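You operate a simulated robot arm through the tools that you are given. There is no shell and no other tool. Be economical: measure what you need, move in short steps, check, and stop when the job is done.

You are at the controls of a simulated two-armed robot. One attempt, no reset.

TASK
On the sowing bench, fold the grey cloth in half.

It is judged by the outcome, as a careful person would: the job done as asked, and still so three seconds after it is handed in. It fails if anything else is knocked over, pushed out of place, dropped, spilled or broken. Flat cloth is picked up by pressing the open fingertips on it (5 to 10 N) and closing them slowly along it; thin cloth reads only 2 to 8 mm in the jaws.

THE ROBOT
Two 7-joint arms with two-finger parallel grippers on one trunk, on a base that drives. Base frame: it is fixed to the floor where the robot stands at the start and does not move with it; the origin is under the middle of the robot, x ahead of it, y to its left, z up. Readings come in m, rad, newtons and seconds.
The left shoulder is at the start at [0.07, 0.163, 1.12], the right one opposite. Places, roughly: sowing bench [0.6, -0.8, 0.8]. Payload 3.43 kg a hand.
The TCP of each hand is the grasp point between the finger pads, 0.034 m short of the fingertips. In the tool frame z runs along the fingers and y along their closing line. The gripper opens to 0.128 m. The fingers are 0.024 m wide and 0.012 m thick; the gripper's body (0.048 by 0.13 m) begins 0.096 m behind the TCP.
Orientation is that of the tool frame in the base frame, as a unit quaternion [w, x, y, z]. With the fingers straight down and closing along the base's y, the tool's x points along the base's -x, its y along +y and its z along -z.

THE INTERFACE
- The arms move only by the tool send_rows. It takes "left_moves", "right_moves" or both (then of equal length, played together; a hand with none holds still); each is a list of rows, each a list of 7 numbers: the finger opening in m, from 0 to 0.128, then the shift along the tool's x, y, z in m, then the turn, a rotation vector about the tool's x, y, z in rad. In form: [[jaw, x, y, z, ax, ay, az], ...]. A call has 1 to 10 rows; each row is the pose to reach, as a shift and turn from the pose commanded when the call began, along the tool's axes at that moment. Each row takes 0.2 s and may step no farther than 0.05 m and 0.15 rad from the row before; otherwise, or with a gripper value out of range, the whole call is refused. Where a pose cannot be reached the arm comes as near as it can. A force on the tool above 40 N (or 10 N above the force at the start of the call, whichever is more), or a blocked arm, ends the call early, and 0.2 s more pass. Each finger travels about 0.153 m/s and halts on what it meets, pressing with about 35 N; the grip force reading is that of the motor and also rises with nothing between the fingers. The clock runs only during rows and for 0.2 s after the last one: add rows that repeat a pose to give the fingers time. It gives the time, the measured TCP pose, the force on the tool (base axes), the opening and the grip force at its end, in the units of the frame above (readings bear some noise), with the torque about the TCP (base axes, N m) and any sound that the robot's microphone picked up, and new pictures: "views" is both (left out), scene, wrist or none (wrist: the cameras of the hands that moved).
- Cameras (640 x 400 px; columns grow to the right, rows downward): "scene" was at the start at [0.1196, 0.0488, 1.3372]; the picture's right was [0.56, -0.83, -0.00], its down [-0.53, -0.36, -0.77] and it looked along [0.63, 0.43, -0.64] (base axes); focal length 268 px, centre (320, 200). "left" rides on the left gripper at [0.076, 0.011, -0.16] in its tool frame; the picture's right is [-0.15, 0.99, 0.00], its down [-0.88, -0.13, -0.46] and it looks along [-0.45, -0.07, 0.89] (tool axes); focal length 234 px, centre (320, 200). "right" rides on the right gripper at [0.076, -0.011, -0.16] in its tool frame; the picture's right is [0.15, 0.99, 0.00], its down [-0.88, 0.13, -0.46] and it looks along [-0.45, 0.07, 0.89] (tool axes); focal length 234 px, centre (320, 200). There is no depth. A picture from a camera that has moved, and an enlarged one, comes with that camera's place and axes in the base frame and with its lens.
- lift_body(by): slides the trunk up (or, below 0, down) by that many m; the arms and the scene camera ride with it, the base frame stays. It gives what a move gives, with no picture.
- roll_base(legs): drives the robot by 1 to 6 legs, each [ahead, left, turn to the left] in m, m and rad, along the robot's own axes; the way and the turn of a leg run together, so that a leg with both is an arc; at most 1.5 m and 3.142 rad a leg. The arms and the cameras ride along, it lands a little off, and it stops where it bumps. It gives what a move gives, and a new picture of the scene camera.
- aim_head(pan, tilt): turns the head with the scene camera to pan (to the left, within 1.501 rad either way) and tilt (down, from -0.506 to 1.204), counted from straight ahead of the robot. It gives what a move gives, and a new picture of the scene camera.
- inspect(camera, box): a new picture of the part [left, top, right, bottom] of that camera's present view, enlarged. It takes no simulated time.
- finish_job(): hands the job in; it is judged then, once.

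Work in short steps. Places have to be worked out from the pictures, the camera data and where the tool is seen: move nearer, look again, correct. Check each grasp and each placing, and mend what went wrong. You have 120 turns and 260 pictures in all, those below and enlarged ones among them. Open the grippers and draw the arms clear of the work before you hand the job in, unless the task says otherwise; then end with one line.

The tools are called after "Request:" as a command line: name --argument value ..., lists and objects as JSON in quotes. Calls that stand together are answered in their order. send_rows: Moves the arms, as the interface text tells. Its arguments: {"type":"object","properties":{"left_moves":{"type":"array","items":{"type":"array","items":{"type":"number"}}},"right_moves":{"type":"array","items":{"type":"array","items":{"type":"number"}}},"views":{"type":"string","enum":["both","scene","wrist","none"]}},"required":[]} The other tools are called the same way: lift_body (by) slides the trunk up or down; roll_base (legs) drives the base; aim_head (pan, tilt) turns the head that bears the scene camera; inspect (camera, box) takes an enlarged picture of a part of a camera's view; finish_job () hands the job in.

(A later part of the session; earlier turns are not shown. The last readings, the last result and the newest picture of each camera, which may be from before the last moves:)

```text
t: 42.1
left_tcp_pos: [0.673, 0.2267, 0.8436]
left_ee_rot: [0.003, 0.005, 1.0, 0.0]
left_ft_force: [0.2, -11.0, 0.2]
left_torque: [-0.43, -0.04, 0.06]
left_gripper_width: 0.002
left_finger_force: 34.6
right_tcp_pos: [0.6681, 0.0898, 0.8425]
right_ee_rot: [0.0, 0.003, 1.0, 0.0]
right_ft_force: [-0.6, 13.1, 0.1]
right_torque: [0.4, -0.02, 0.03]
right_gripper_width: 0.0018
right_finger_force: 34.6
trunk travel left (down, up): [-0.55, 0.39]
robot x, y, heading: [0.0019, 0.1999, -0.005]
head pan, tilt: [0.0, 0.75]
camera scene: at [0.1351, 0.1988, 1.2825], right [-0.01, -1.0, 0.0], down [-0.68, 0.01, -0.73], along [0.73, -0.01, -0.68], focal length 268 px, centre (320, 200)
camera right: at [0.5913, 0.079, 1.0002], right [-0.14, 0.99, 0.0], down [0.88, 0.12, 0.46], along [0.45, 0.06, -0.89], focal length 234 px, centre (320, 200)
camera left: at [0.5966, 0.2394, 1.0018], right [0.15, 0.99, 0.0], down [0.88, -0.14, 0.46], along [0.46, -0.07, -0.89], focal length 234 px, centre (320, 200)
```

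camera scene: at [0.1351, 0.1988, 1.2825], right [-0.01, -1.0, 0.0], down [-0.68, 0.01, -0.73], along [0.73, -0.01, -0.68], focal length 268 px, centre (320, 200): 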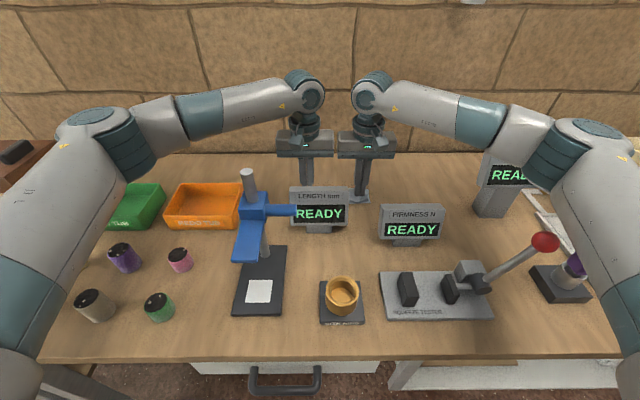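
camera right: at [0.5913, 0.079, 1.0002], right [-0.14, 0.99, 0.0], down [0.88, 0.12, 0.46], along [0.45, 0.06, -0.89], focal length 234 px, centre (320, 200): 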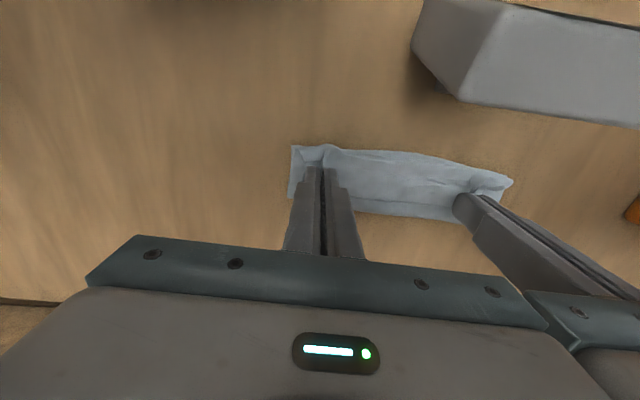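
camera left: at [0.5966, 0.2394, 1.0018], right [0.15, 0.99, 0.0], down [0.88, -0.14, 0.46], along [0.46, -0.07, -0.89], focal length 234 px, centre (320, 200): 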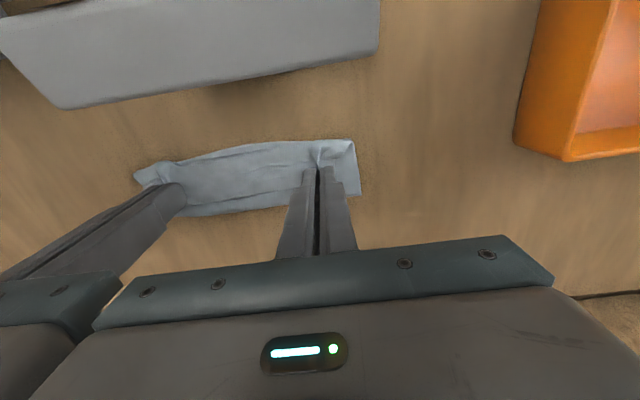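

The upper layer now reaches about the near edge. I open both jaws slightly and rise.

Request:
send_rows --left_moves '[[0.01, 0, 0, 0.003, 0, 0, 0], [0.02, 0, 0, 0.003, 0, 0, 0], [0.02, 0, 0, 0, 0, 0, 0], [0.02, 0, 0, -0.02, 0, 0, 0], [0.02, 0, 0, -0.05, 0, 0, 0], [0.02, 0, 0, -0.09, 0, 0, 0], [0.02, 0, 0, -0.12, 0, 0, 0]]' --right_moves '[[0.01, 0, 0, 0.003, 0, 0, 0], [0.02, 0, 0, 0.003, 0, 0, 0], [0.02, 0, 0, 0, 0, 0, 0], [0.02, 0, 0, -0.02, 0, 0, 0], [0.02, 0, 0, -0.05, 0, 0, 0], [0.02, 0, 0, -0.09, 0, 0, 0], [0.02, 0, 0, -0.12, 0, 0, 0]]'

Request:
inspect --camera "left" --box '[160, 60, 400, 210]'

Request:
inspect --camera "right" --box '[240, 60, 480, 210]'

```text
t: 43.7
left_tcp_pos: [0.6699, 0.2277, 0.9637]
left_ee_rot: [0.003, 0.003, 1.0, -0.001]
left_ft_force: [0.6, -0.3, -0.7]
left_torque: [-0.01, -0.01, -0.02]
left_gripper_width: 0.0201
left_finger_force: 0.1
right_tcp_pos: [0.6657, 0.0889, 0.964]
right_ee_rot: [0.0, 0.003, 1.0, 0.0]
right_ft_force: [0.2, -0.1, -0.8]
right_torque: [-0.01, -0.01, 0.01]
right_gripper_width: 0.02
right_finger_force: 0.0
trunk travel left (down, up): [-0.55, 0.39]
robot x, y, heading: [0.0039, 0.1984, -0.005]
head pan, tilt: [0.0, 0.75]
camera scene: at [0.1344, 0.1988, 1.2825], right [-0.01, -1.0, 0.0], down [-0.68, 0.01, -0.73], along [0.73, -0.01, -0.68], focal length 268 px, centre (320, 200)
camera right: at [0.5902, 0.0786, 1.1227], right [-0.14, 0.99, 0.0], down [0.88, 0.12, 0.46], along [0.45, 0.06, -0.89], focal length 234 px, centre (320, 200)
camera left: at [0.5949, 0.2402, 1.1223], right [0.15, 0.99, 0.0], down [0.88, -0.14, 0.46], along [0.46, -0.07, -0.89], focal length 234 px, centre (320, 200)
```

scene: 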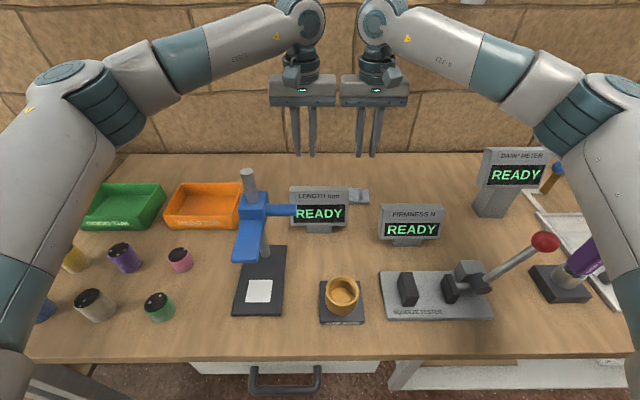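
right: 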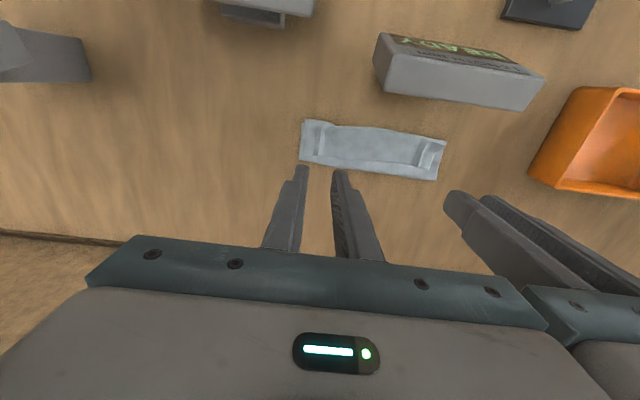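
left: 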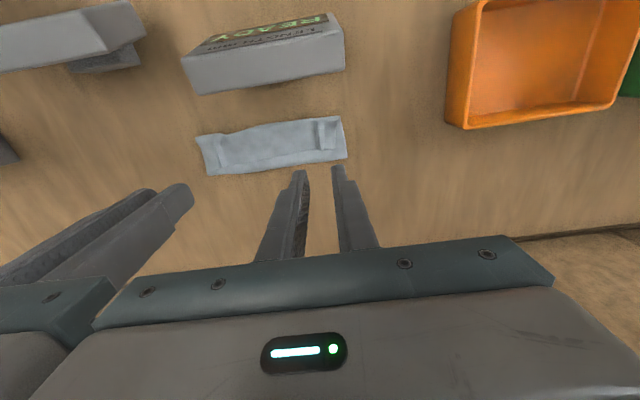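

```text
2.67 times, centred on (280, 135) of left
camera zoom: at [0.5949, 0.2402, 1.1223], right [0.15, 0.99, 0.0], down [0.88, -0.14, 0.46], along [0.46, -0.07, -0.89], focal length 624 px, centre (427, 373)
```

zoom: 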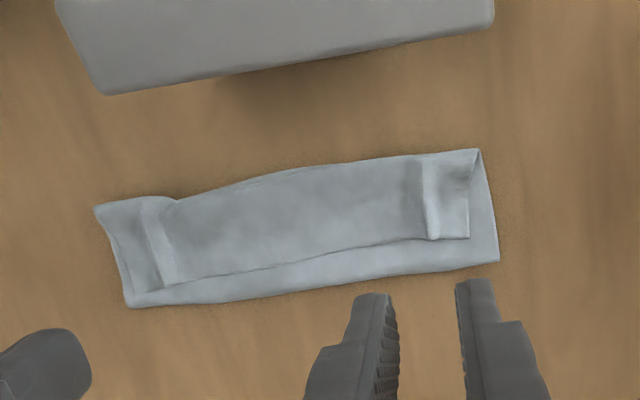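

```text
2.67 times, centred on (360, 135) of right
camera zoom: at [0.5902, 0.0786, 1.1227], right [-0.14, 0.99, 0.0], down [0.88, 0.12, 0.46], along [0.45, 0.06, -0.89], focal length 624 px, centre (213, 373)
```

zoom: 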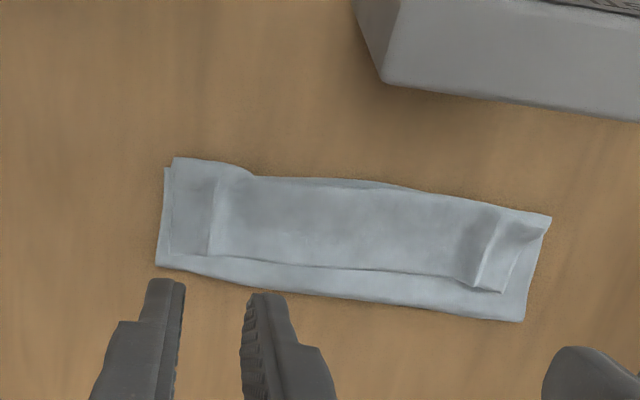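

The cloth ended as a Z-fold (three layers of ~56 mm): the pinched edge strip doubled back. I'll mend this: regrip the top flap, unfold it back flat, then refold with a smaller grip overlap. First I press lightly on the flap.

Request:
send_rows --left_moves '[[0.02, 0.001, 0.006, 0.04, 0, 0, 0], [0.02, 0.001, 0.006, 0.08, 0, 0, 0], [0.02, 0.001, 0.006, 0.11, 0, 0, 0], [0.02, 0.001, 0.006, 0.12, 0, 0, 0], [0.02, 0.001, 0.006, 0.125, 0, 0, 0]]' --right_moves '[[0.02, -0.003, 0.007, 0.04, 0, 0, 0], [0.02, -0.003, 0.007, 0.08, 0, 0, 0], [0.02, -0.003, 0.007, 0.11, 0, 0, 0], [0.02, -0.003, 0.007, 0.12, 0, 0, 0], [0.02, -0.003, 0.007, 0.125, 0, 0, 0]]' --views "wrist"

```text
t: 44.9
left_tcp_pos: [0.6716, 0.2331, 0.8391]
left_ee_rot: [0.003, 0.004, 1.0, -0.001]
left_ft_force: [0.3, -0.7, -1.0]
left_torque: [-0.01, 0.03, -0.01]
left_gripper_width: 0.0201
left_finger_force: 0.1
right_tcp_pos: [0.6698, 0.0964, 0.8378]
right_ee_rot: [0.0, 0.003, 1.0, 0.0]
right_ft_force: [-0.4, -0.1, 3.3]
right_torque: [-0.01, 0.03, -0.03]
right_gripper_width: 0.0199
right_finger_force: 0.1
trunk travel left (down, up): [-0.55, 0.39]
robot x, y, heading: [0.0027, 0.2019, -0.011]
head pan, tilt: [0.0, 0.75]
camera right: at [0.594, 0.0857, 0.9959], right [-0.14, 0.99, 0.0], down [0.88, 0.12, 0.46], along [0.45, 0.06, -0.89], focal length 234 px, centre (320, 200)
camera left: at [0.5954, 0.2458, 0.9967], right [0.15, 0.99, 0.0], down [0.88, -0.14, 0.46], along [0.46, -0.07, -0.89], focal length 234 px, centre (320, 200)
```

right: 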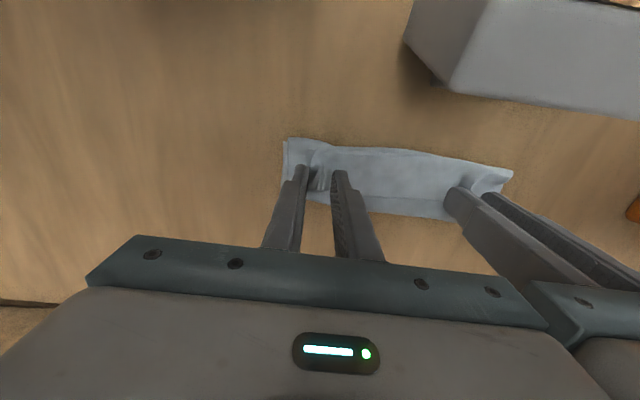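
left: 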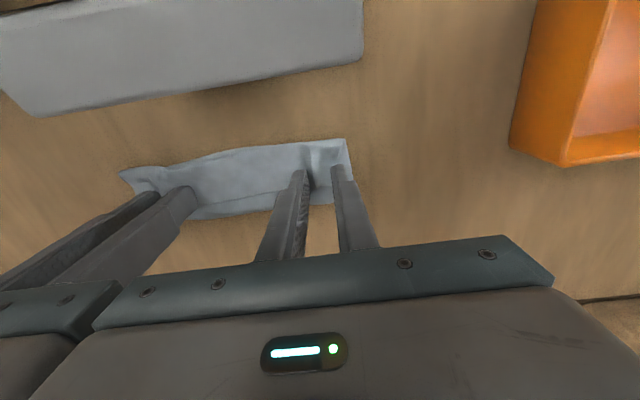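

The old pinch ridges stand between the fingers of both hands. I touch down another millimetre and close slowly on the ridges.

Request:
send_rows --left_moves '[[0.018, 0, 0, 0.0015, 0, 0, 0], [0.016, 0, 0, 0.0022, 0, 0, 0], [0.013, 0, 0, 0.0022, 0, 0, 0], [0.01, 0, 0, 0.0022, 0, 0, 0], [0.007, 0, 0, 0.0022, 0, 0, 0], [0.004, 0, 0, 0.0022, 0, 0, 0], [0.0, 0, 0, 0.0022, 0, 0, 0], [0.0, 0, 0, 0.0022, 0, 0, 0]]' --right_moves '[[0.018, 0, 0, 0.0005, 0, 0, 0], [0.016, 0, 0, 0.0005, 0, 0, 0], [0.013, 0, 0, 0.0005, 0, 0, 0], [0.01, 0, 0, 0.0005, 0, 0, 0], [0.007, 0, 0, 0.0005, 0, 0, 0], [0.004, 0, 0, 0.0005, 0, 0, 0], [0.0, 0, 0, 0.0005, 0, 0, 0], [0.0, 0, 0, 0.0005, 0, 0, 0]]' --views "none"

Request:
send_rows --left_moves '[[0, 0, 0, -0.01, 0, 0, 0], [0, -0.003, 0, -0.02, 0, 0, 0], [0, -0.008, 0, -0.03, 0, 0, 0], [0, -0.015, 0, -0.04, 0, 0, 0]]' --right_moves '[[0, 0, 0, -0.01, 0, 0, 0], [0, -0.003, 0, -0.02, 0, 0, 0], [0, -0.008, 0, -0.03, 0, 0, 0], [0, -0.015, 0, -0.04, 0, 0, 0]]' --views "wrist"

```text
t: 46.7
left_tcp_pos: [0.6714, 0.2343, 0.836]
left_ee_rot: [0.003, 0.003, 1.0, -0.001]
left_ft_force: [0.8, 0.3, 5.9]
left_torque: [0.07, 0.03, 0.0]
left_gripper_width: 0.0021
left_finger_force: 35.2
right_tcp_pos: [0.6708, 0.0963, 0.8372]
right_ee_rot: [0.0, 0.003, 1.0, 0.0]
right_ft_force: [0.4, -0.5, 1.6]
right_torque: [-0.03, -0.01, -0.01]
right_gripper_width: 0.0
right_finger_force: 33.0
trunk travel left (down, up): [-0.55, 0.39]
robot x, y, heading: [0.0019, 0.2003, -0.01]
head pan, tilt: [0.0, 0.75]
```

```text
t: 47.7
left_tcp_pos: [0.687, 0.2341, 0.8775]
left_ee_rot: [0.002, 0.003, 1.0, -0.001]
left_ft_force: [-0.7, -0.1, -0.2]
left_torque: [0.0, 0.01, 0.0]
left_gripper_width: 0.0017
left_finger_force: 35.2
right_tcp_pos: [0.6858, 0.0987, 0.8774]
right_ee_rot: [0.0, 0.004, 1.0, 0.0]
right_ft_force: [0.1, 0.0, 0.9]
right_torque: [-0.02, -0.01, 0.0]
right_gripper_width: 0.0
right_finger_force: 32.3
trunk travel left (down, up): [-0.55, 0.39]
robot x, y, heading: [0.0027, 0.2013, -0.01]
head pan, tilt: [0.0, 0.75]
camera right: at [0.6093, 0.0862, 1.0352], right [-0.14, 0.99, 0.0], down [0.88, 0.12, 0.46], along [0.45, 0.06, -0.89], focal length 234 px, centre (320, 200)
camera left: at [0.6104, 0.2458, 1.0353], right [0.15, 0.99, 0.0], down [0.88, -0.14, 0.46], along [0.46, -0.07, -0.89], focal length 234 px, centre (320, 200)
```

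right: 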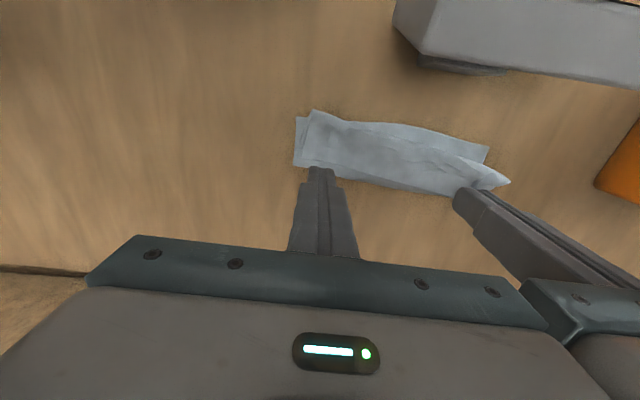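
left: 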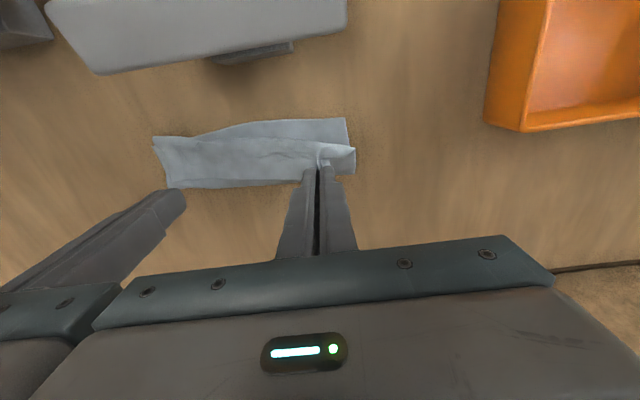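

Left holds the flap, right came up empty. I lay the left corner back out to the far side while raising the right hand clear.

Request:
send_rows --left_moves '[[0, -0.01, 0, -0.02, 0, 0, 0], [0, -0.025, 0, -0.04, 0, 0, 0], [0, -0.04, 0, -0.045, 0, 0, 0], [0, -0.055, 0, -0.04, 0, 0, 0], [0, -0.07, 0, -0.03, 0, 0, 0], [0, -0.085, 0, -0.015, 0, 0, 0], [0, -0.1, 0, 0.005, 0, 0, 0], [0, -0.11, 0, 0.025, 0, 0, 0], [0, -0.115, 0, 0.038, 0, 0, 0], [0, -0.115, 0, 0.038, 0, 0, 0]]' --right_moves '[[0, 0, -0.01, -0.02, 0, 0, 0], [0, 0, -0.02, -0.04, 0, 0, 0], [0, 0, -0.02, -0.06, 0, 0, 0], [0, 0, -0.02, -0.08, 0, 0, 0], [0.02, 0, -0.02, -0.08, 0, 0, 0], [0.02, 0, -0.02, -0.08, 0, 0, 0], [0.02, 0, -0.02, -0.08, 0, 0, 0], [0.02, 0, -0.02, -0.08, 0, 0, 0], [0.02, 0, -0.02, -0.08, 0, 0, 0], [0.02, 0, -0.02, -0.08, 0, 0, 0]]' --views "wrist"

```text
t: 49.9
left_tcp_pos: [0.801, 0.2323, 0.8378]
left_ee_rot: [0.003, 0.004, 1.0, -0.001]
left_ft_force: [-0.4, -0.4, 0.4]
left_torque: [0.02, 0.0, -0.02]
left_gripper_width: 0.0023
left_finger_force: 35.0
right_tcp_pos: [0.6862, 0.0766, 0.9562]
right_ee_rot: [0.0, 0.004, 1.0, 0.0]
right_ft_force: [0.0, -0.4, 0.3]
right_torque: [0.0, 0.01, -0.02]
right_gripper_width: 0.0202
right_finger_force: 0.1
trunk travel left (down, up): [-0.55, 0.39]
robot x, y, heading: [0.0033, 0.2001, -0.01]
head pan, tilt: [0.0, 0.75]
camera right: at [0.6093, 0.0661, 1.1148], right [-0.14, 0.99, 0.0], down [0.88, 0.12, 0.46], along [0.45, 0.06, -0.89], focal length 234 px, centre (320, 200)
camera left: at [0.7254, 0.2443, 0.9967], right [0.15, 0.99, 0.0], down [0.88, -0.14, 0.46], along [0.46, -0.07, -0.89], focal length 234 px, centre (320, 200)
```

right: 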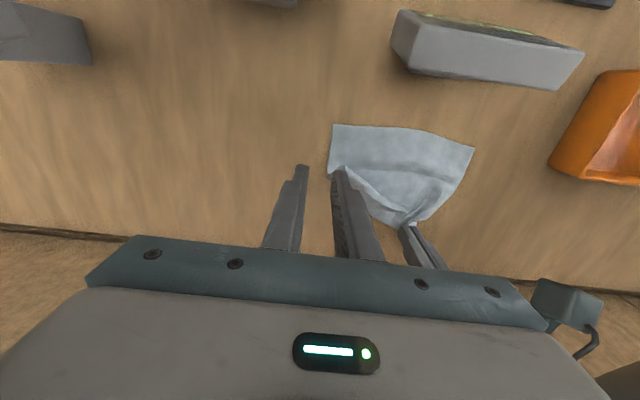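
left: 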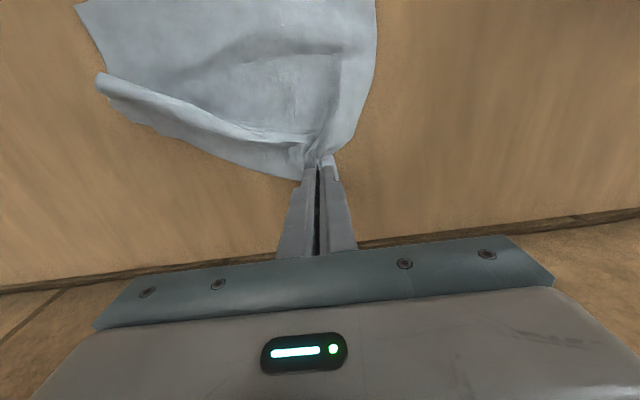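

The left corner is back out; the right end is still folded. I lift the right hand and look from above it.

Request:
send_rows --right_moves '[[0.02, 0.0, -0.02, -0.04, 0, 0, 0], [0.02, 0.0, -0.05, -0.06, 0, 0, 0], [0.02, 0.0, -0.05, -0.06, 0, 0, 0]]' --views "both"

Request:
inspect --camera "right" --box '[290, 60, 530, 210]'

```text
t: 50.7
left_tcp_pos: [0.802, 0.2328, 0.8378]
left_ee_rot: [0.002, 0.004, 1.0, -0.001]
left_ft_force: [1.3, 0.0, 0.3]
left_torque: [-0.05, -0.02, 0.01]
left_gripper_width: 0.002
left_finger_force: 35.1
right_tcp_pos: [0.6859, 0.028, 1.016]
right_ee_rot: [0.0, 0.003, 1.0, 0.0]
right_ft_force: [-0.2, -0.6, -0.2]
right_torque: [-0.02, -0.01, 0.0]
right_gripper_width: 0.0198
right_finger_force: 0.1
trunk travel left (down, up): [-0.55, 0.39]
robot x, y, heading: [0.004, 0.1988, -0.0]
head pan, tilt: [0.0, 0.75]
camera scene: at [0.1353, 0.1995, 1.2825], right [-0.01, -1.0, 0.0], down [-0.68, 0.0, -0.73], along [0.73, -0.01, -0.68], focal length 268 px, centre (320, 200)
camera right: at [0.6092, 0.0173, 1.175], right [-0.14, 0.99, 0.0], down [0.88, 0.12, 0.46], along [0.45, 0.06, -0.89], focal length 234 px, centre (320, 200)
```

scene: 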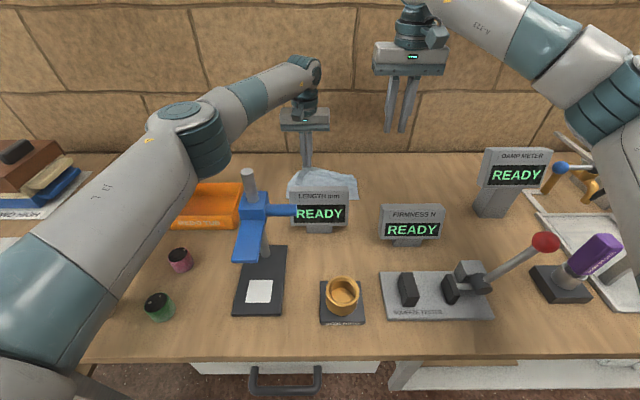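
right: 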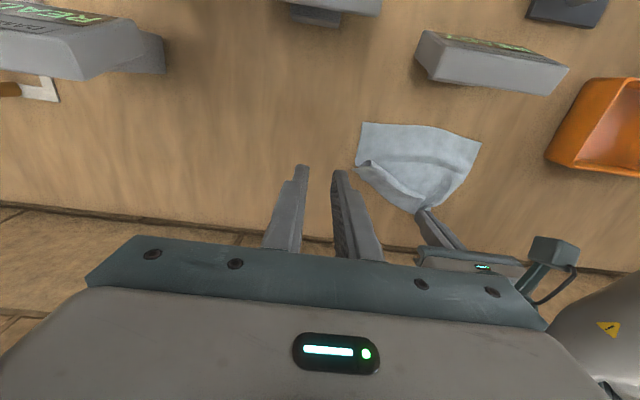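

```text
2.67 times, centred on (410, 135) of right
camera zoom: at [0.6092, 0.0173, 1.175], right [-0.14, 0.99, 0.0], down [0.88, 0.12, 0.46], along [0.45, 0.06, -0.89], focal length 624 px, centre (80, 373)
```

zoom: 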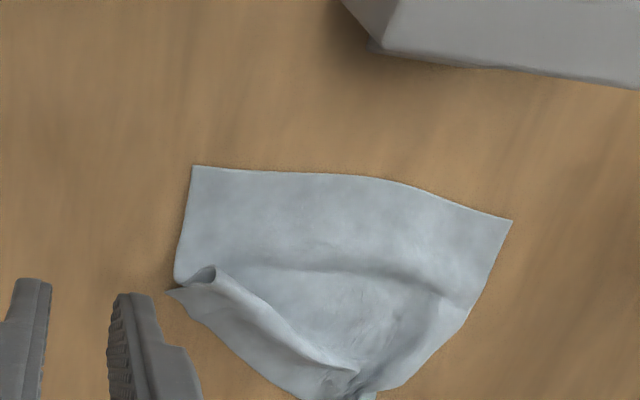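

The right far corner now lies near (0.733, 0.09), still doubled. I press the right fingertips on that flap, so I can drag it outward to +x and to the right.

Request:
send_rows --right_moves '[[0.02, -0.02, 0.03, 0.04, 0, 0, 0], [0.02, -0.042, 0.06, 0.08, 0, 0, 0], [0.02, -0.042, 0.077, 0.12, 0, 0, 0], [0.02, -0.042, 0.077, 0.155, 0, 0, 0], [0.02, -0.042, 0.077, 0.17, 0, 0, 0], [0.02, -0.042, 0.077, 0.1785, 0, 0, 0], [0.02, -0.042, 0.077, 0.1785, 0, 0, 0]]' --views "wrist"

Request:
inspect --camera "right" --box '[240, 110, 480, 260]'

```text
refused: row 1 steps farther than a row can; nothing moved
```

```text
2.67 times, centred on (360, 185) of right
camera zoom: at [0.6092, 0.0173, 1.175], right [-0.14, 0.99, 0.0], down [0.88, 0.12, 0.46], along [0.45, 0.06, -0.89], focal length 624 px, centre (213, 240)
```

zoom: 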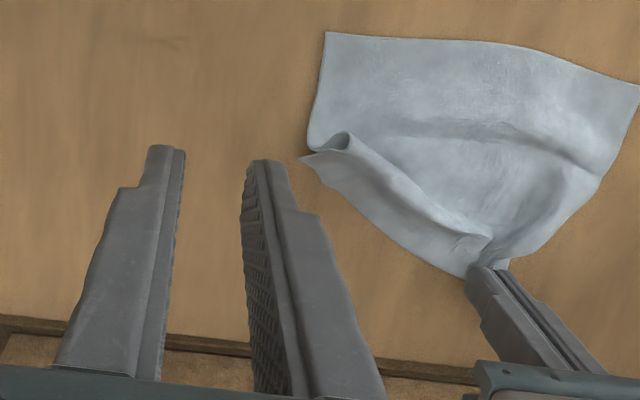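

Now I see a pleat with the edge strip lying beyond it; only the step was too large. I approach the strip at (0.737, 0.106) in smaller steps.

Request:
send_rows --right_moves '[[0.012, -0.015, 0.02, 0.03, 0, 0, 0], [0.012, -0.03, 0.04, 0.06, 0, 0, 0], [0.012, -0.045, 0.06, 0.09, 0, 0, 0], [0.012, -0.051, 0.077, 0.12, 0, 0, 0], [0.012, -0.051, 0.077, 0.155, 0, 0, 0], [0.012, -0.051, 0.077, 0.17, 0, 0, 0], [0.012, -0.051, 0.077, 0.1785, 0, 0, 0], [0.012, -0.051, 0.077, 0.1785, 0, 0, 0]]' --views "wrist"

Request:
inspect --camera "right" --box '[240, 110, 480, 260]'

```text
t: 52.5
left_tcp_pos: [0.8007, 0.2321, 0.8385]
left_ee_rot: [0.002, 0.003, 1.0, 0.0]
left_ft_force: [0.4, -0.7, 0.1]
left_torque: [-0.04, -0.01, -0.01]
left_gripper_width: 0.0019
left_finger_force: 35.1
right_tcp_pos: [0.7376, 0.1033, 0.8378]
right_ee_rot: [0.0, 0.003, 1.0, 0.001]
right_ft_force: [-0.5, -0.9, 0.5]
right_torque: [-0.01, 0.0, 0.01]
right_gripper_width: 0.012
right_finger_force: 0.0
trunk travel left (down, up): [-0.55, 0.39]
robot x, y, heading: [0.0034, 0.1988, -0.01]
head pan, tilt: [0.0, 0.75]
camera right: at [0.6604, 0.0928, 0.9961], right [-0.14, 0.99, 0.0], down [0.88, 0.12, 0.46], along [0.45, 0.06, -0.89], focal length 234 px, centre (320, 200)
```

right: 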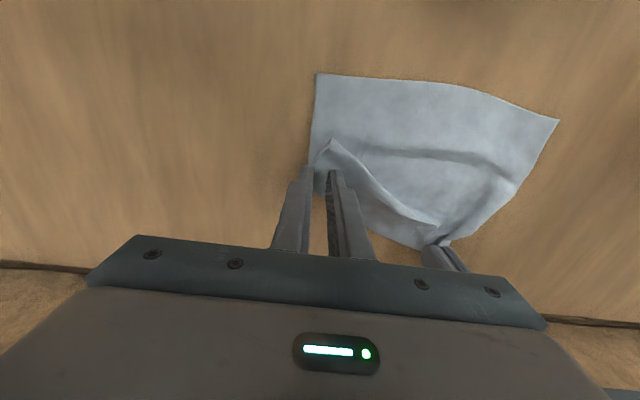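

```text
2.67 times, centred on (360, 185) of right
camera zoom: at [0.6604, 0.0928, 0.9961], right [-0.14, 0.99, 0.0], down [0.88, 0.12, 0.46], along [0.45, 0.06, -0.89], focal length 624 px, centre (213, 240)
```

zoom: 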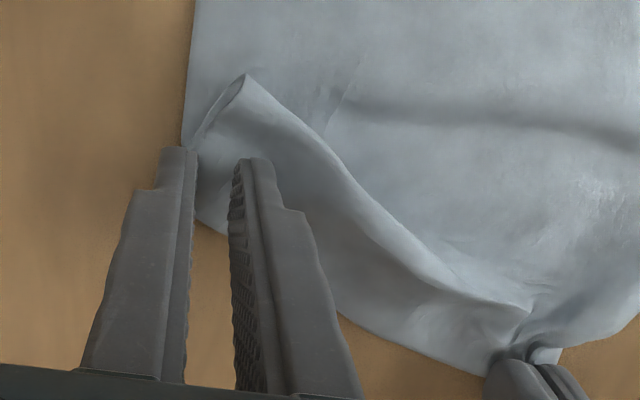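

The inner finger is over the strip. I press lightly and drag +x and a little to the right.

Request:
send_rows --right_moves '[[0.012, 0, 0.006, 0, 0, 0, 0], [0.012, 0, 0.006, 0.0025, 0, 0, 0], [0.012, -0.01, 0.002, 0.0025, 0, 0, 0], [0.012, -0.02, -0.002, 0.0025, 0, 0, 0], [0.012, -0.03, -0.006, 0.0025, 0, 0, 0], [0.012, -0.04, -0.01, 0.0025, 0, 0, 0], [0.012, -0.05, -0.014, 0.0025, 0, 0, 0], [0.012, -0.055, -0.016, 0.0025, 0, 0, 0]]' --views "wrist"

Request:
inspect --camera "right" --box '[240, 110, 480, 260]'

```text
t: 53.6
left_tcp_pos: [0.8026, 0.2348, 0.8394]
left_ee_rot: [0.007, -0.003, 1.0, -0.001]
left_ft_force: [5.5, 0.6, 0.6]
left_torque: [-0.09, 0.79, 0.34]
left_gripper_width: 0.0019
left_finger_force: 35.0
right_tcp_pos: [0.7536, 0.1063, 0.8356]
right_ee_rot: [-0.003, -0.006, 1.0, 0.001]
right_ft_force: [-4.8, -1.2, 2.6]
right_torque: [-0.07, -0.66, 0.33]
right_gripper_width: 0.0118
right_finger_force: 0.1
trunk travel left (down, up): [-0.55, 0.39]
robot x, y, heading: [0.0029, 0.2011, -0.005]
head pan, tilt: [0.0, 0.75]
stopped in row 5 (left hand): the force on the tool passed its limit (the readings are from after the stop); the commanded pose is now the measured one
camera right: at [0.6791, 0.0937, 0.9951], right [-0.16, 0.99, 0.0], down [0.88, 0.14, 0.45], along [0.45, 0.07, -0.89], focal length 234 px, centre (320, 200)
```

right: 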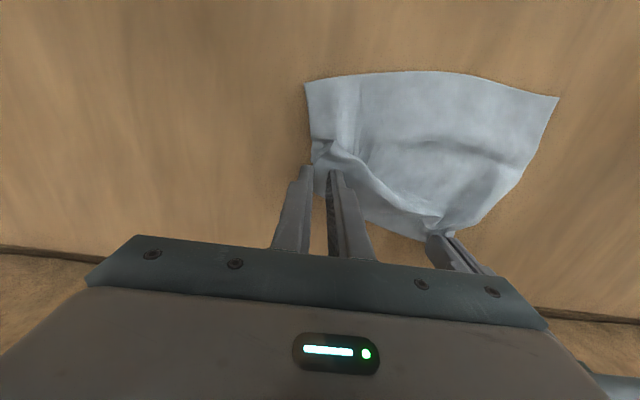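

```text
2.67 times, centred on (360, 185) of right
camera zoom: at [0.6791, 0.0937, 0.9951], right [-0.16, 0.99, 0.0], down [0.88, 0.14, 0.45], along [0.45, 0.07, -0.89], focal length 624 px, centre (213, 240)
```

zoom: 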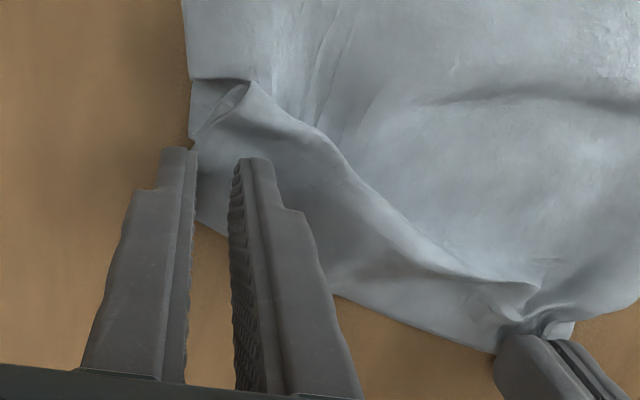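

The two gripper bodies touched (left torque), nothing else. I release with the left and back it off up and to the left, then pinch the strip with the right.

Request:
send_rows --left_moves '[[0.015, 0, 0.002, 0, 0, 0, 0], [0.02, 0, 0.004, -0.002, 0, 0, 0], [0.02, 0, 0.015, -0.02, 0, 0, 0], [0.02, 0, 0.03, -0.05, 0, 0, 0], [0.02, 0, 0.05, -0.08, 0, 0, 0], [0.02, 0, 0.06, -0.1, 0, 0, 0]]' --views "wrist"

Request:
send_rows --right_moves '[[0.012, 0, 0.003, 0.0005, 0, 0, 0], [0.01, 0, 0.003, 0.001, 0, 0, 0], [0.008, 0, 0.003, 0.001, 0, 0, 0], [0.006, 0, 0.003, 0.001, 0, 0, 0], [0.004, 0, 0.003, 0.001, 0, 0, 0], [0.002, 0, 0.003, 0.001, 0, 0, 0], [0, 0, 0.003, 0.001, 0, 0, 0], [0, 0, 0.003, 0.001, 0, 0, 0]]' --views "wrist"

```text
t: 55.0
left_tcp_pos: [0.8016, 0.2949, 0.9389]
left_ee_rot: [0.006, -0.003, 1.0, -0.001]
left_ft_force: [-0.4, -0.7, 0.2]
left_torque: [0.01, 0.0, 0.01]
left_gripper_width: 0.0203
left_finger_force: 0.1
right_tcp_pos: [0.7547, 0.1044, 0.8358]
right_ee_rot: [-0.001, -0.005, 1.0, 0.001]
right_ft_force: [1.6, -0.9, 5.4]
right_torque: [0.03, 0.01, 0.0]
right_gripper_width: 0.0122
right_finger_force: 0.8
trunk travel left (down, up): [-0.55, 0.39]
robot x, y, heading: [0.002, 0.1994, -0.008]
head pan, tilt: [0.0, 0.75]
camera left: at [0.7255, 0.3065, 1.0968], right [0.14, 0.99, 0.0], down [0.88, -0.13, 0.47], along [0.46, -0.07, -0.88], focal length 234 px, centre (320, 200)
```

left: 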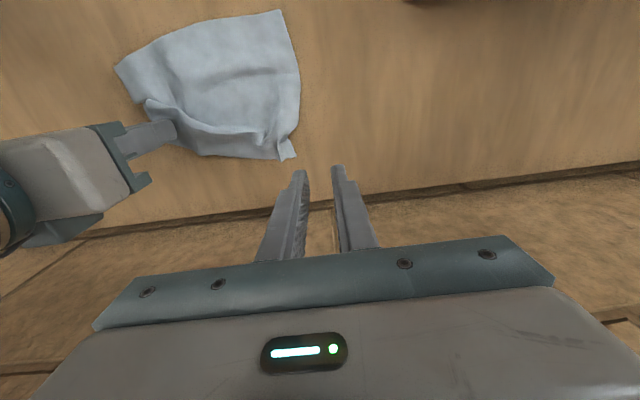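

```text
t: 56.8
left_tcp_pos: [0.803, 0.2947, 0.9381]
left_ee_rot: [0.006, -0.002, 1.0, 0.0]
left_ft_force: [0.2, -0.5, 0.0]
left_torque: [0.0, -0.01, 0.02]
left_gripper_width: 0.0203
left_finger_force: 0.1
right_tcp_pos: [0.7541, 0.1073, 0.8357]
right_ee_rot: [-0.002, -0.005, 1.0, 0.001]
right_ft_force: [1.9, -0.4, 9.7]
right_torque: [-0.02, 0.05, -0.02]
right_gripper_width: 0.0
right_finger_force: 33.0
trunk travel left (down, up): [-0.55, 0.39]
robot x, y, heading: [0.0007, 0.1965, -0.012]
head pan, tilt: [0.0, 0.75]
camera right: at [0.679, 0.0966, 0.9947], right [-0.16, 0.99, 0.0], down [0.88, 0.14, 0.45], along [0.45, 0.07, -0.89], focal length 234 px, centre (320, 200)
```

right: 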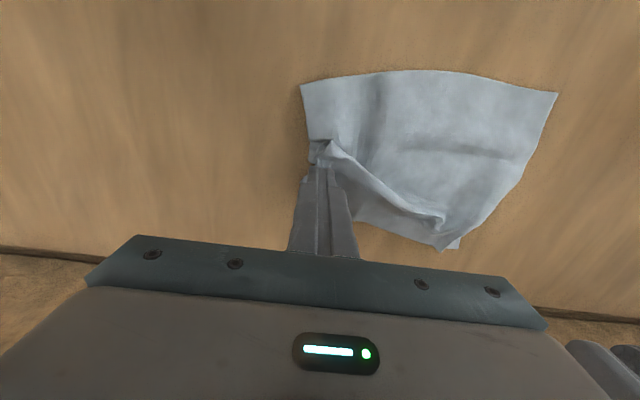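

Slipped off the side edge. With the left away I can go 14 mm further in, with a wider opening and firmer press.

Request:
send_rows --right_moves '[[0.0, 0, 0, -0.02, 0, 0, 0], [0.03, -0.002, 0.014, -0.02, 0, 0, 0], [0.03, -0.002, 0.014, -0.008, 0, 0, 0], [0.03, -0.002, 0.014, 0, 0, 0, 0], [0.03, -0.002, 0.014, 0.001, 0, 0, 0], [0.03, -0.002, 0.014, 0.001, 0, 0, 0]]' --views "wrist"

Request:
inspect --camera "right" --box '[240, 110, 480, 260]'

```text
t: 58.2
left_tcp_pos: [0.8023, 0.2964, 0.9395]
left_ee_rot: [0.006, -0.003, 1.0, -0.001]
left_ft_force: [0.5, 0.3, -0.5]
left_torque: [0.0, -0.02, 0.0]
left_gripper_width: 0.0199
left_finger_force: 0.0
right_tcp_pos: [0.7553, 0.1227, 0.8365]
right_ee_rot: [-0.001, -0.005, 1.0, 0.001]
right_ft_force: [4.2, -1.5, 14.9]
right_torque: [-0.13, 0.01, 0.02]
right_gripper_width: 0.0298
right_finger_force: 0.1
trunk travel left (down, up): [-0.55, 0.39]
robot x, y, heading: [0.0002, 0.2015, -0.007]
head pan, tilt: [0.0, 0.75]
camera right: at [0.6802, 0.1101, 0.9948], right [-0.16, 0.99, 0.0], down [0.88, 0.14, 0.45], along [0.45, 0.07, -0.89], focal length 234 px, centre (320, 200)
```

right: 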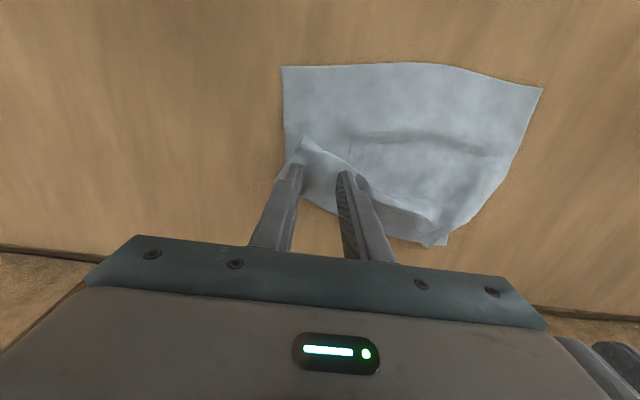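

```text
2.67 times, centred on (360, 185) of right
camera zoom: at [0.6802, 0.1101, 0.9948], right [-0.16, 0.99, 0.0], down [0.88, 0.14, 0.45], along [0.45, 0.07, -0.89], focal length 624 px, centre (213, 240)
```

zoom: 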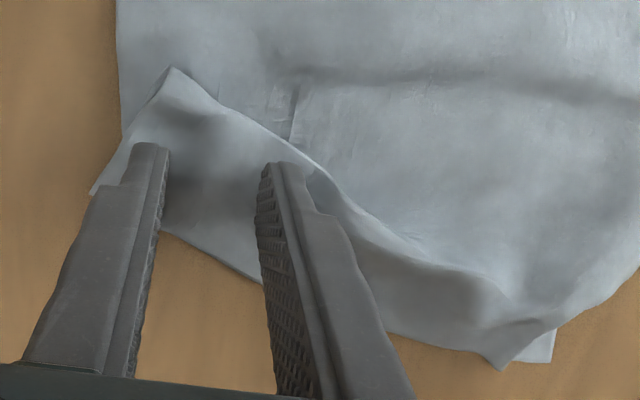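

Both fingers sit on the single strip. I close slowly to gather it.

Request:
send_rows --right_moves '[[0.027, 0, 0, 0, 0, 0, 0], [0.024, 0, 0, 0, 0, 0, 0], [0.021, 0, 0, 0, 0, 0, 0], [0.018, 0, 0, 0, 0, 0, 0], [0.015, 0, 0, 0, 0, 0, 0], [0.012, 0, 0, 0, 0, 0, 0], [0.009, 0, 0, 0, 0, 0, 0], [0.006, 0, 0, 0, 0, 0, 0], [0.003, 0, 0, 0, 0, 0, 0], [0.0, 0, 0, 0, 0, 0, 0]]' --views "wrist"

```text
t: 60.4
left_tcp_pos: [0.802, 0.2945, 0.9404]
left_ee_rot: [0.007, -0.003, 1.0, -0.001]
left_ft_force: [0.5, -0.2, -0.1]
left_torque: [-0.02, 0.03, -0.01]
left_gripper_width: 0.02
left_finger_force: 0.1
right_tcp_pos: [0.7542, 0.1229, 0.8367]
right_ee_rot: [0.0, -0.005, 1.0, 0.001]
right_ft_force: [-0.7, -1.0, 22.0]
right_torque: [-0.03, 0.16, 0.04]
right_gripper_width: 0.0028
right_finger_force: 35.2
trunk travel left (down, up): [-0.55, 0.39]
robot x, y, heading: [0.0039, 0.1995, -0.009]
head pan, tilt: [0.0, 0.75]
camera right: at [0.679, 0.1102, 0.9947], right [-0.16, 0.99, 0.0], down [0.88, 0.14, 0.45], along [0.45, 0.07, -0.89], focal length 234 px, centre (320, 200)
```

right: 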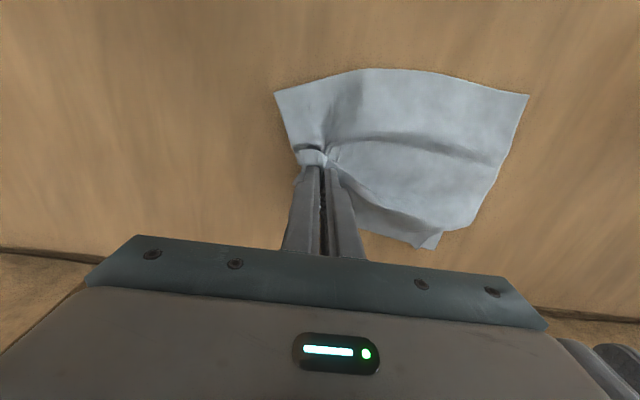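

Gripped (2.8 mm). I lift it, carry it out to +x and a bit right, and lay it down.

Request:
send_rows --right_moves '[[0, 0, 0, -0.015, 0, 0, 0], [0, 0, 0, -0.035, 0, 0, 0], [0, -0.01, -0.005, -0.05, 0, 0, 0], [0, -0.022, -0.01, -0.052, 0, 0, 0], [0, -0.034, -0.015, -0.045, 0, 0, 0], [0, -0.044, -0.02, -0.03, 0, 0, 0], [0, -0.05, -0.024, -0.015, 0, 0, 0], [0, -0.052, -0.026, -0.004, 0, 0, 0]]' --views "both"

```text
t: 62.2
left_tcp_pos: [0.8023, 0.295, 0.9379]
left_ee_rot: [0.005, -0.002, 1.0, -0.001]
left_ft_force: [-0.1, 0.1, 0.4]
left_torque: [0.01, -0.05, -0.03]
left_gripper_width: 0.0199
left_finger_force: 0.1
right_tcp_pos: [0.8083, 0.0962, 0.8372]
right_ee_rot: [-0.001, -0.005, 1.0, 0.0]
right_ft_force: [-0.2, -1.4, 1.0]
right_torque: [-0.01, 0.01, -0.02]
right_gripper_width: 0.0027
right_finger_force: 35.2
trunk travel left (down, up): [-0.55, 0.39]
robot x, y, heading: [0.0046, 0.2003, -0.007]
head pan, tilt: [0.0, 0.75]
camera scene: at [0.1348, 0.1988, 1.2827], right [-0.01, -1.0, 0.0], down [-0.68, 0.01, -0.73], along [0.73, -0.01, -0.68], focal length 268 px, centre (320, 200)
camera right: at [0.7331, 0.0849, 0.9968], right [-0.16, 0.99, 0.0], down [0.88, 0.14, 0.45], along [0.45, 0.07, -0.89], focal length 234 px, centre (320, 200)
```

scene: 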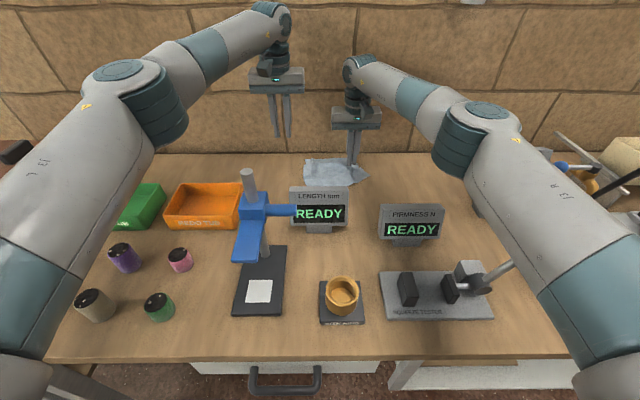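
right: 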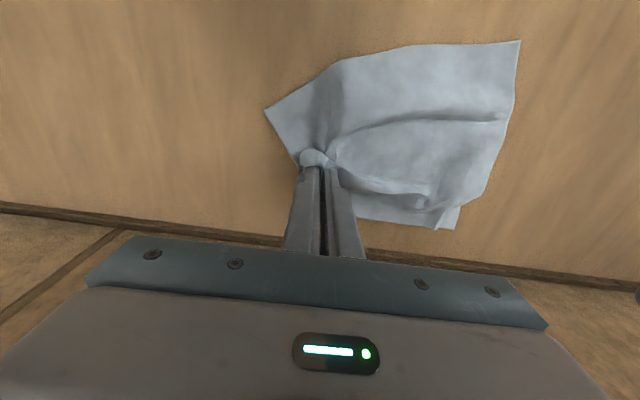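

I release and rise for a clear look.

Request:
send_rows --right_moves '[[0.02, 0, 0, 0, 0, 0, 0], [0.03, 0, 0, 0, 0, 0, 0], [0.03, 0, 0, -0.02, 0, 0, 0], [0.03, 0.02, -0.015, -0.05, 0, 0, 0], [0.03, 0.05, -0.03, -0.08, 0, 0, 0], [0.03, 0.08, -0.03, -0.11, 0, 0, 0], [0.03, 0.1, -0.03, -0.14, 0, 0, 0]]' --views "wrist"

Request:
inspect --camera "right" --box '[240, 60, 480, 210]'

```text
t: 63.8
left_tcp_pos: [0.8026, 0.2947, 0.9389]
left_ee_rot: [0.006, -0.002, 1.0, -0.001]
left_ft_force: [-0.3, 0.7, 0.1]
left_torque: [-0.01, -0.01, -0.03]
left_gripper_width: 0.0203
left_finger_force: 0.1
right_tcp_pos: [0.7083, 0.0656, 0.9789]
right_ee_rot: [-0.002, -0.006, 1.0, 0.001]
right_ft_force: [-0.2, -0.4, 0.4]
right_torque: [0.0, -0.02, -0.04]
right_gripper_width: 0.0302
right_finger_force: 0.1
trunk travel left (down, up): [-0.55, 0.39]
robot x, y, heading: [0.0024, 0.1998, -0.011]
head pan, tilt: [0.0, 0.75]
camera right: at [0.634, 0.0538, 1.137], right [-0.16, 0.99, 0.0], down [0.88, 0.14, 0.45], along [0.45, 0.07, -0.89], focal length 234 px, centre (320, 200)
```

right: 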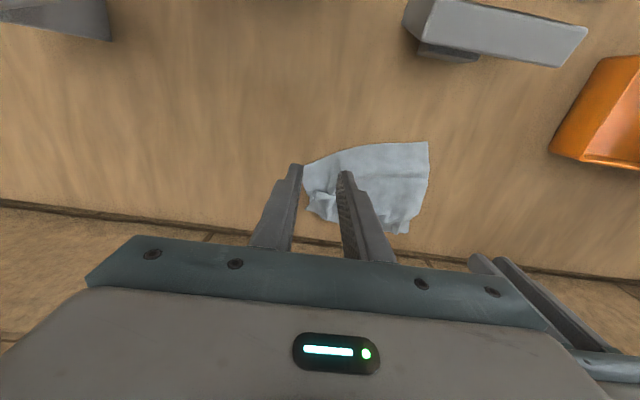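

```text
2.67 times, centred on (360, 135) of right
camera zoom: at [0.634, 0.0538, 1.137], right [-0.16, 0.99, 0.0], down [0.88, 0.14, 0.45], along [0.45, 0.07, -0.89], focal length 624 px, centre (213, 373)
```

zoom: 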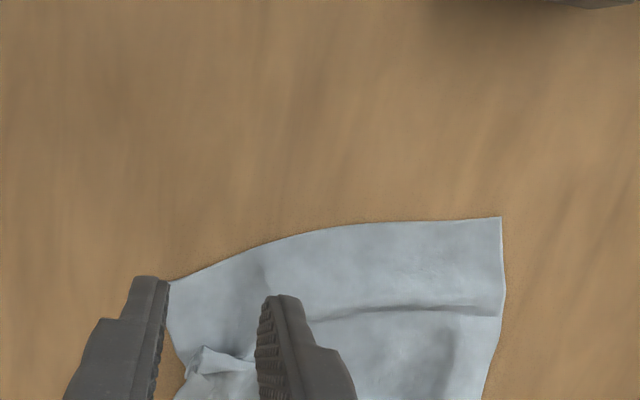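

I need an unobstructed view; I move the right hand further aside and the left hand back and up over the cloth's near side.

Request:
send_rows --left_moves '[[0.02, 0.03, 0, -0.03, 0, 0, 0], [0.02, 0.06, 0, -0.06, 0, 0, 0], [0.02, 0.09, -0.02, -0.08, 0, 0, 0], [0.02, 0.12, -0.04, -0.08, 0, 0, 0]]' --right_moves '[[0.03, 0, -0.03, -0.02, 0, 0, 0], [0.03, 0, -0.07, -0.03, 0, 0, 0], [0.03, 0, -0.11, -0.03, 0, 0, 0], [0.03, 0, -0.14, -0.03, 0, 0, 0]]' --views "wrist"

Request:
inspect --camera "left" --box '[140, 60, 380, 210]'

```text
t: 64.8
left_tcp_pos: [0.6795, 0.2555, 1.019]
left_ee_rot: [0.006, -0.001, 1.0, 0.0]
left_ft_force: [0.1, -0.3, -0.3]
left_torque: [0.02, -0.03, 0.04]
left_gripper_width: 0.0199
left_finger_force: 0.1
right_tcp_pos: [0.7115, -0.0755, 1.0074]
right_ee_rot: [-0.002, -0.005, 1.0, 0.001]
right_ft_force: [-0.1, 0.1, -0.5]
right_torque: [-0.02, -0.01, 0.01]
right_gripper_width: 0.0297
right_finger_force: 0.0
trunk travel left (down, up): [-0.55, 0.39]
robot x, y, heading: [0.0054, 0.1999, -0.008]
head pan, tilt: [0.0, 0.75]
camera right: at [0.6357, -0.0871, 1.1665], right [-0.16, 0.99, 0.0], down [0.88, 0.14, 0.45], along [0.45, 0.07, -0.89], focal length 234 px, centre (320, 200)
camera left: at [0.6031, 0.2659, 1.1758], right [0.14, 0.99, 0.0], down [0.88, -0.12, 0.47], along [0.46, -0.06, -0.88], focal length 234 px, centre (320, 200)
```

right: 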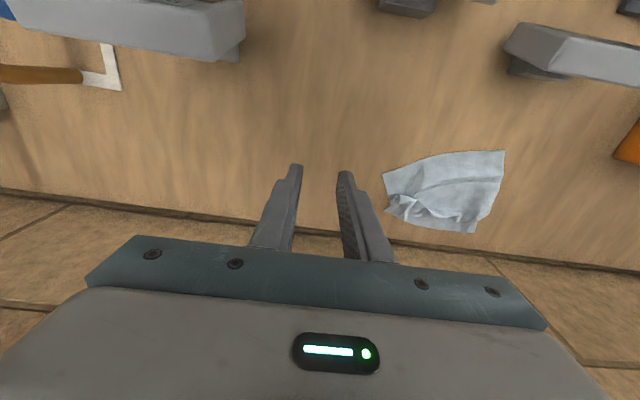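
left: 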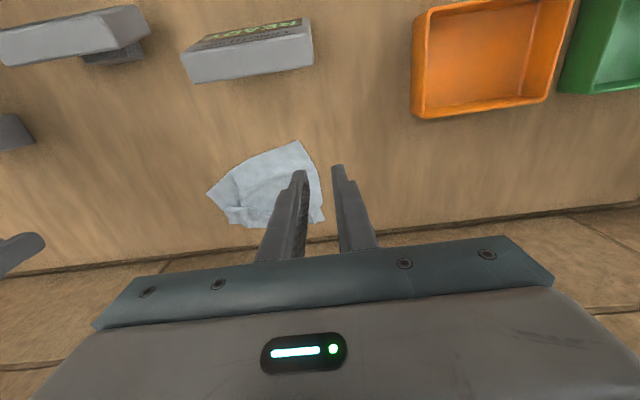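

```text
2.67 times, centred on (260, 135) of left
camera zoom: at [0.6031, 0.2659, 1.1758], right [0.14, 0.99, 0.0], down [0.88, -0.12, 0.47], along [0.46, -0.06, -0.88], focal length 624 px, centre (480, 373)
```

zoom: 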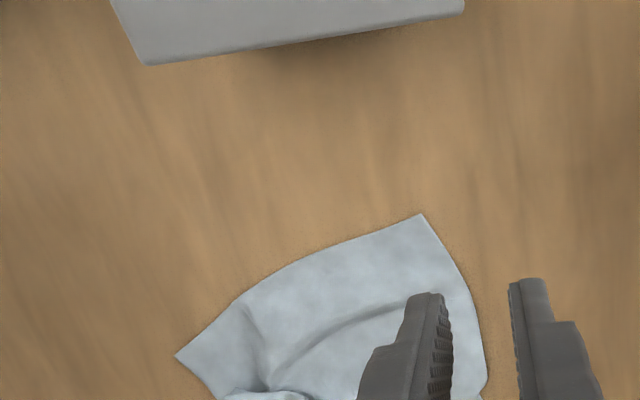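

Request:
inspect --camera "right" --box '[360, 130, 520, 250]'

```text
3.33 times, centred on (440, 190) of right
camera zoom: at [0.6357, -0.0871, 1.1665], right [-0.16, 0.99, 0.0], down [0.88, 0.14, 0.45], along [0.45, 0.07, -0.89], focal length 781 px, centre (-80, 233)
```

zoom: 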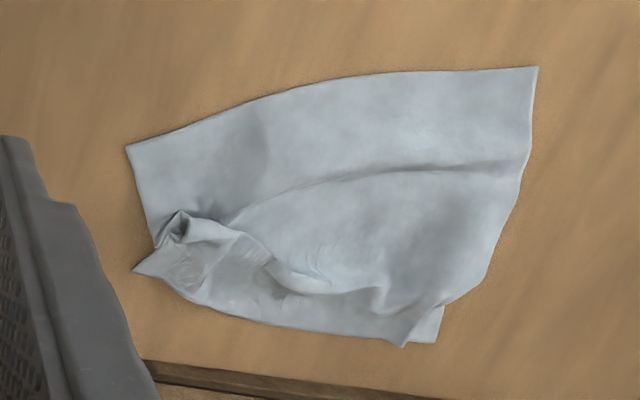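

Now it is clear: the cloth is rotated ~21° with a pleat at the far right, but its near edge (from ≈(0.757,0.037) to (0.686,0.219)) is clean. I'll grip that near edge with both hands (yawed to match), lift the cloth so it hangs free and straightens, then lay it down folded.

Request:
send_rows --left_moves '[[0.024, -0.004, -0.012, 0.02, 0, 0, -0.12], [0.024, -0.008, -0.024, 0.045, 0, 0, -0.24], [0.024, -0.013, -0.036, 0.07, 0, 0, -0.37], [0.024, -0.0185, -0.05, 0.095, 0, 0, -0.37], [0.024, -0.0185, -0.0595, 0.12, 0, 0, -0.37], [0.024, -0.0185, -0.0595, 0.139, 0, 0, -0.37]]' --right_moves '[[0.024, -0.008, 0.025, 0.02, 0, 0, -0.12], [0.024, -0.016, 0.05, 0.045, 0, 0, -0.24], [0.024, -0.025, 0.08, 0.07, 0, 0, -0.37], [0.024, -0.035, 0.11, 0.09, 0, 0, -0.37], [0.024, -0.04, 0.1375, 0.11, 0, 0, -0.37], [0.024, -0.04, 0.1375, 0.127, 0, 0, -0.37]]' --views "wrist"

```text
t: 66.2
left_tcp_pos: [0.7023, 0.1938, 0.8784]
left_ee_rot: [0.005, -0.187, 0.982, -0.001]
left_ft_force: [-0.1, 0.9, 0.5]
left_torque: [-0.01, 0.02, 0.0]
left_gripper_width: 0.024
left_finger_force: 0.0
right_tcp_pos: [0.7503, 0.0638, 0.8806]
right_ee_rot: [-0.003, -0.189, 0.982, 0.001]
right_ft_force: [0.1, -1.1, 0.5]
right_torque: [0.01, 0.02, -0.02]
right_gripper_width: 0.0242
right_finger_force: 0.3
trunk travel left (down, up): [-0.55, 0.39]
robot x, y, heading: [0.0014, 0.2012, -0.01]
head pan, tilt: [0.0, 0.75]
camera right: at [0.6837, 0.0247, 1.0391], right [-0.5, 0.86, 0.0], down [0.77, 0.45, 0.45], along [0.39, 0.23, -0.89], focal length 234 px, centre (320, 200)
camera left: at [0.6263, 0.1768, 1.036], right [-0.23, 0.97, 0.0], down [0.86, 0.2, 0.46], along [0.45, 0.1, -0.89], focal length 234 px, centre (320, 200)
```

right: 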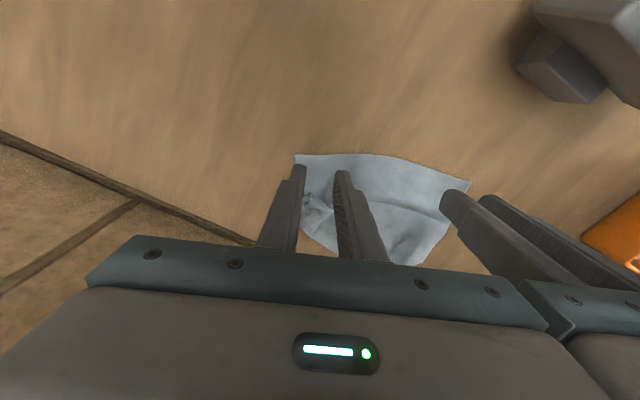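
left: 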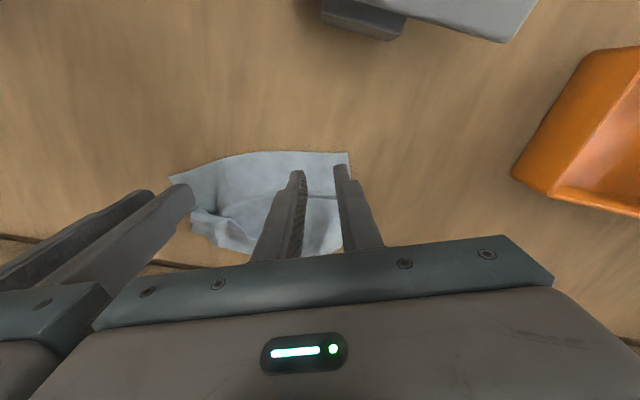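

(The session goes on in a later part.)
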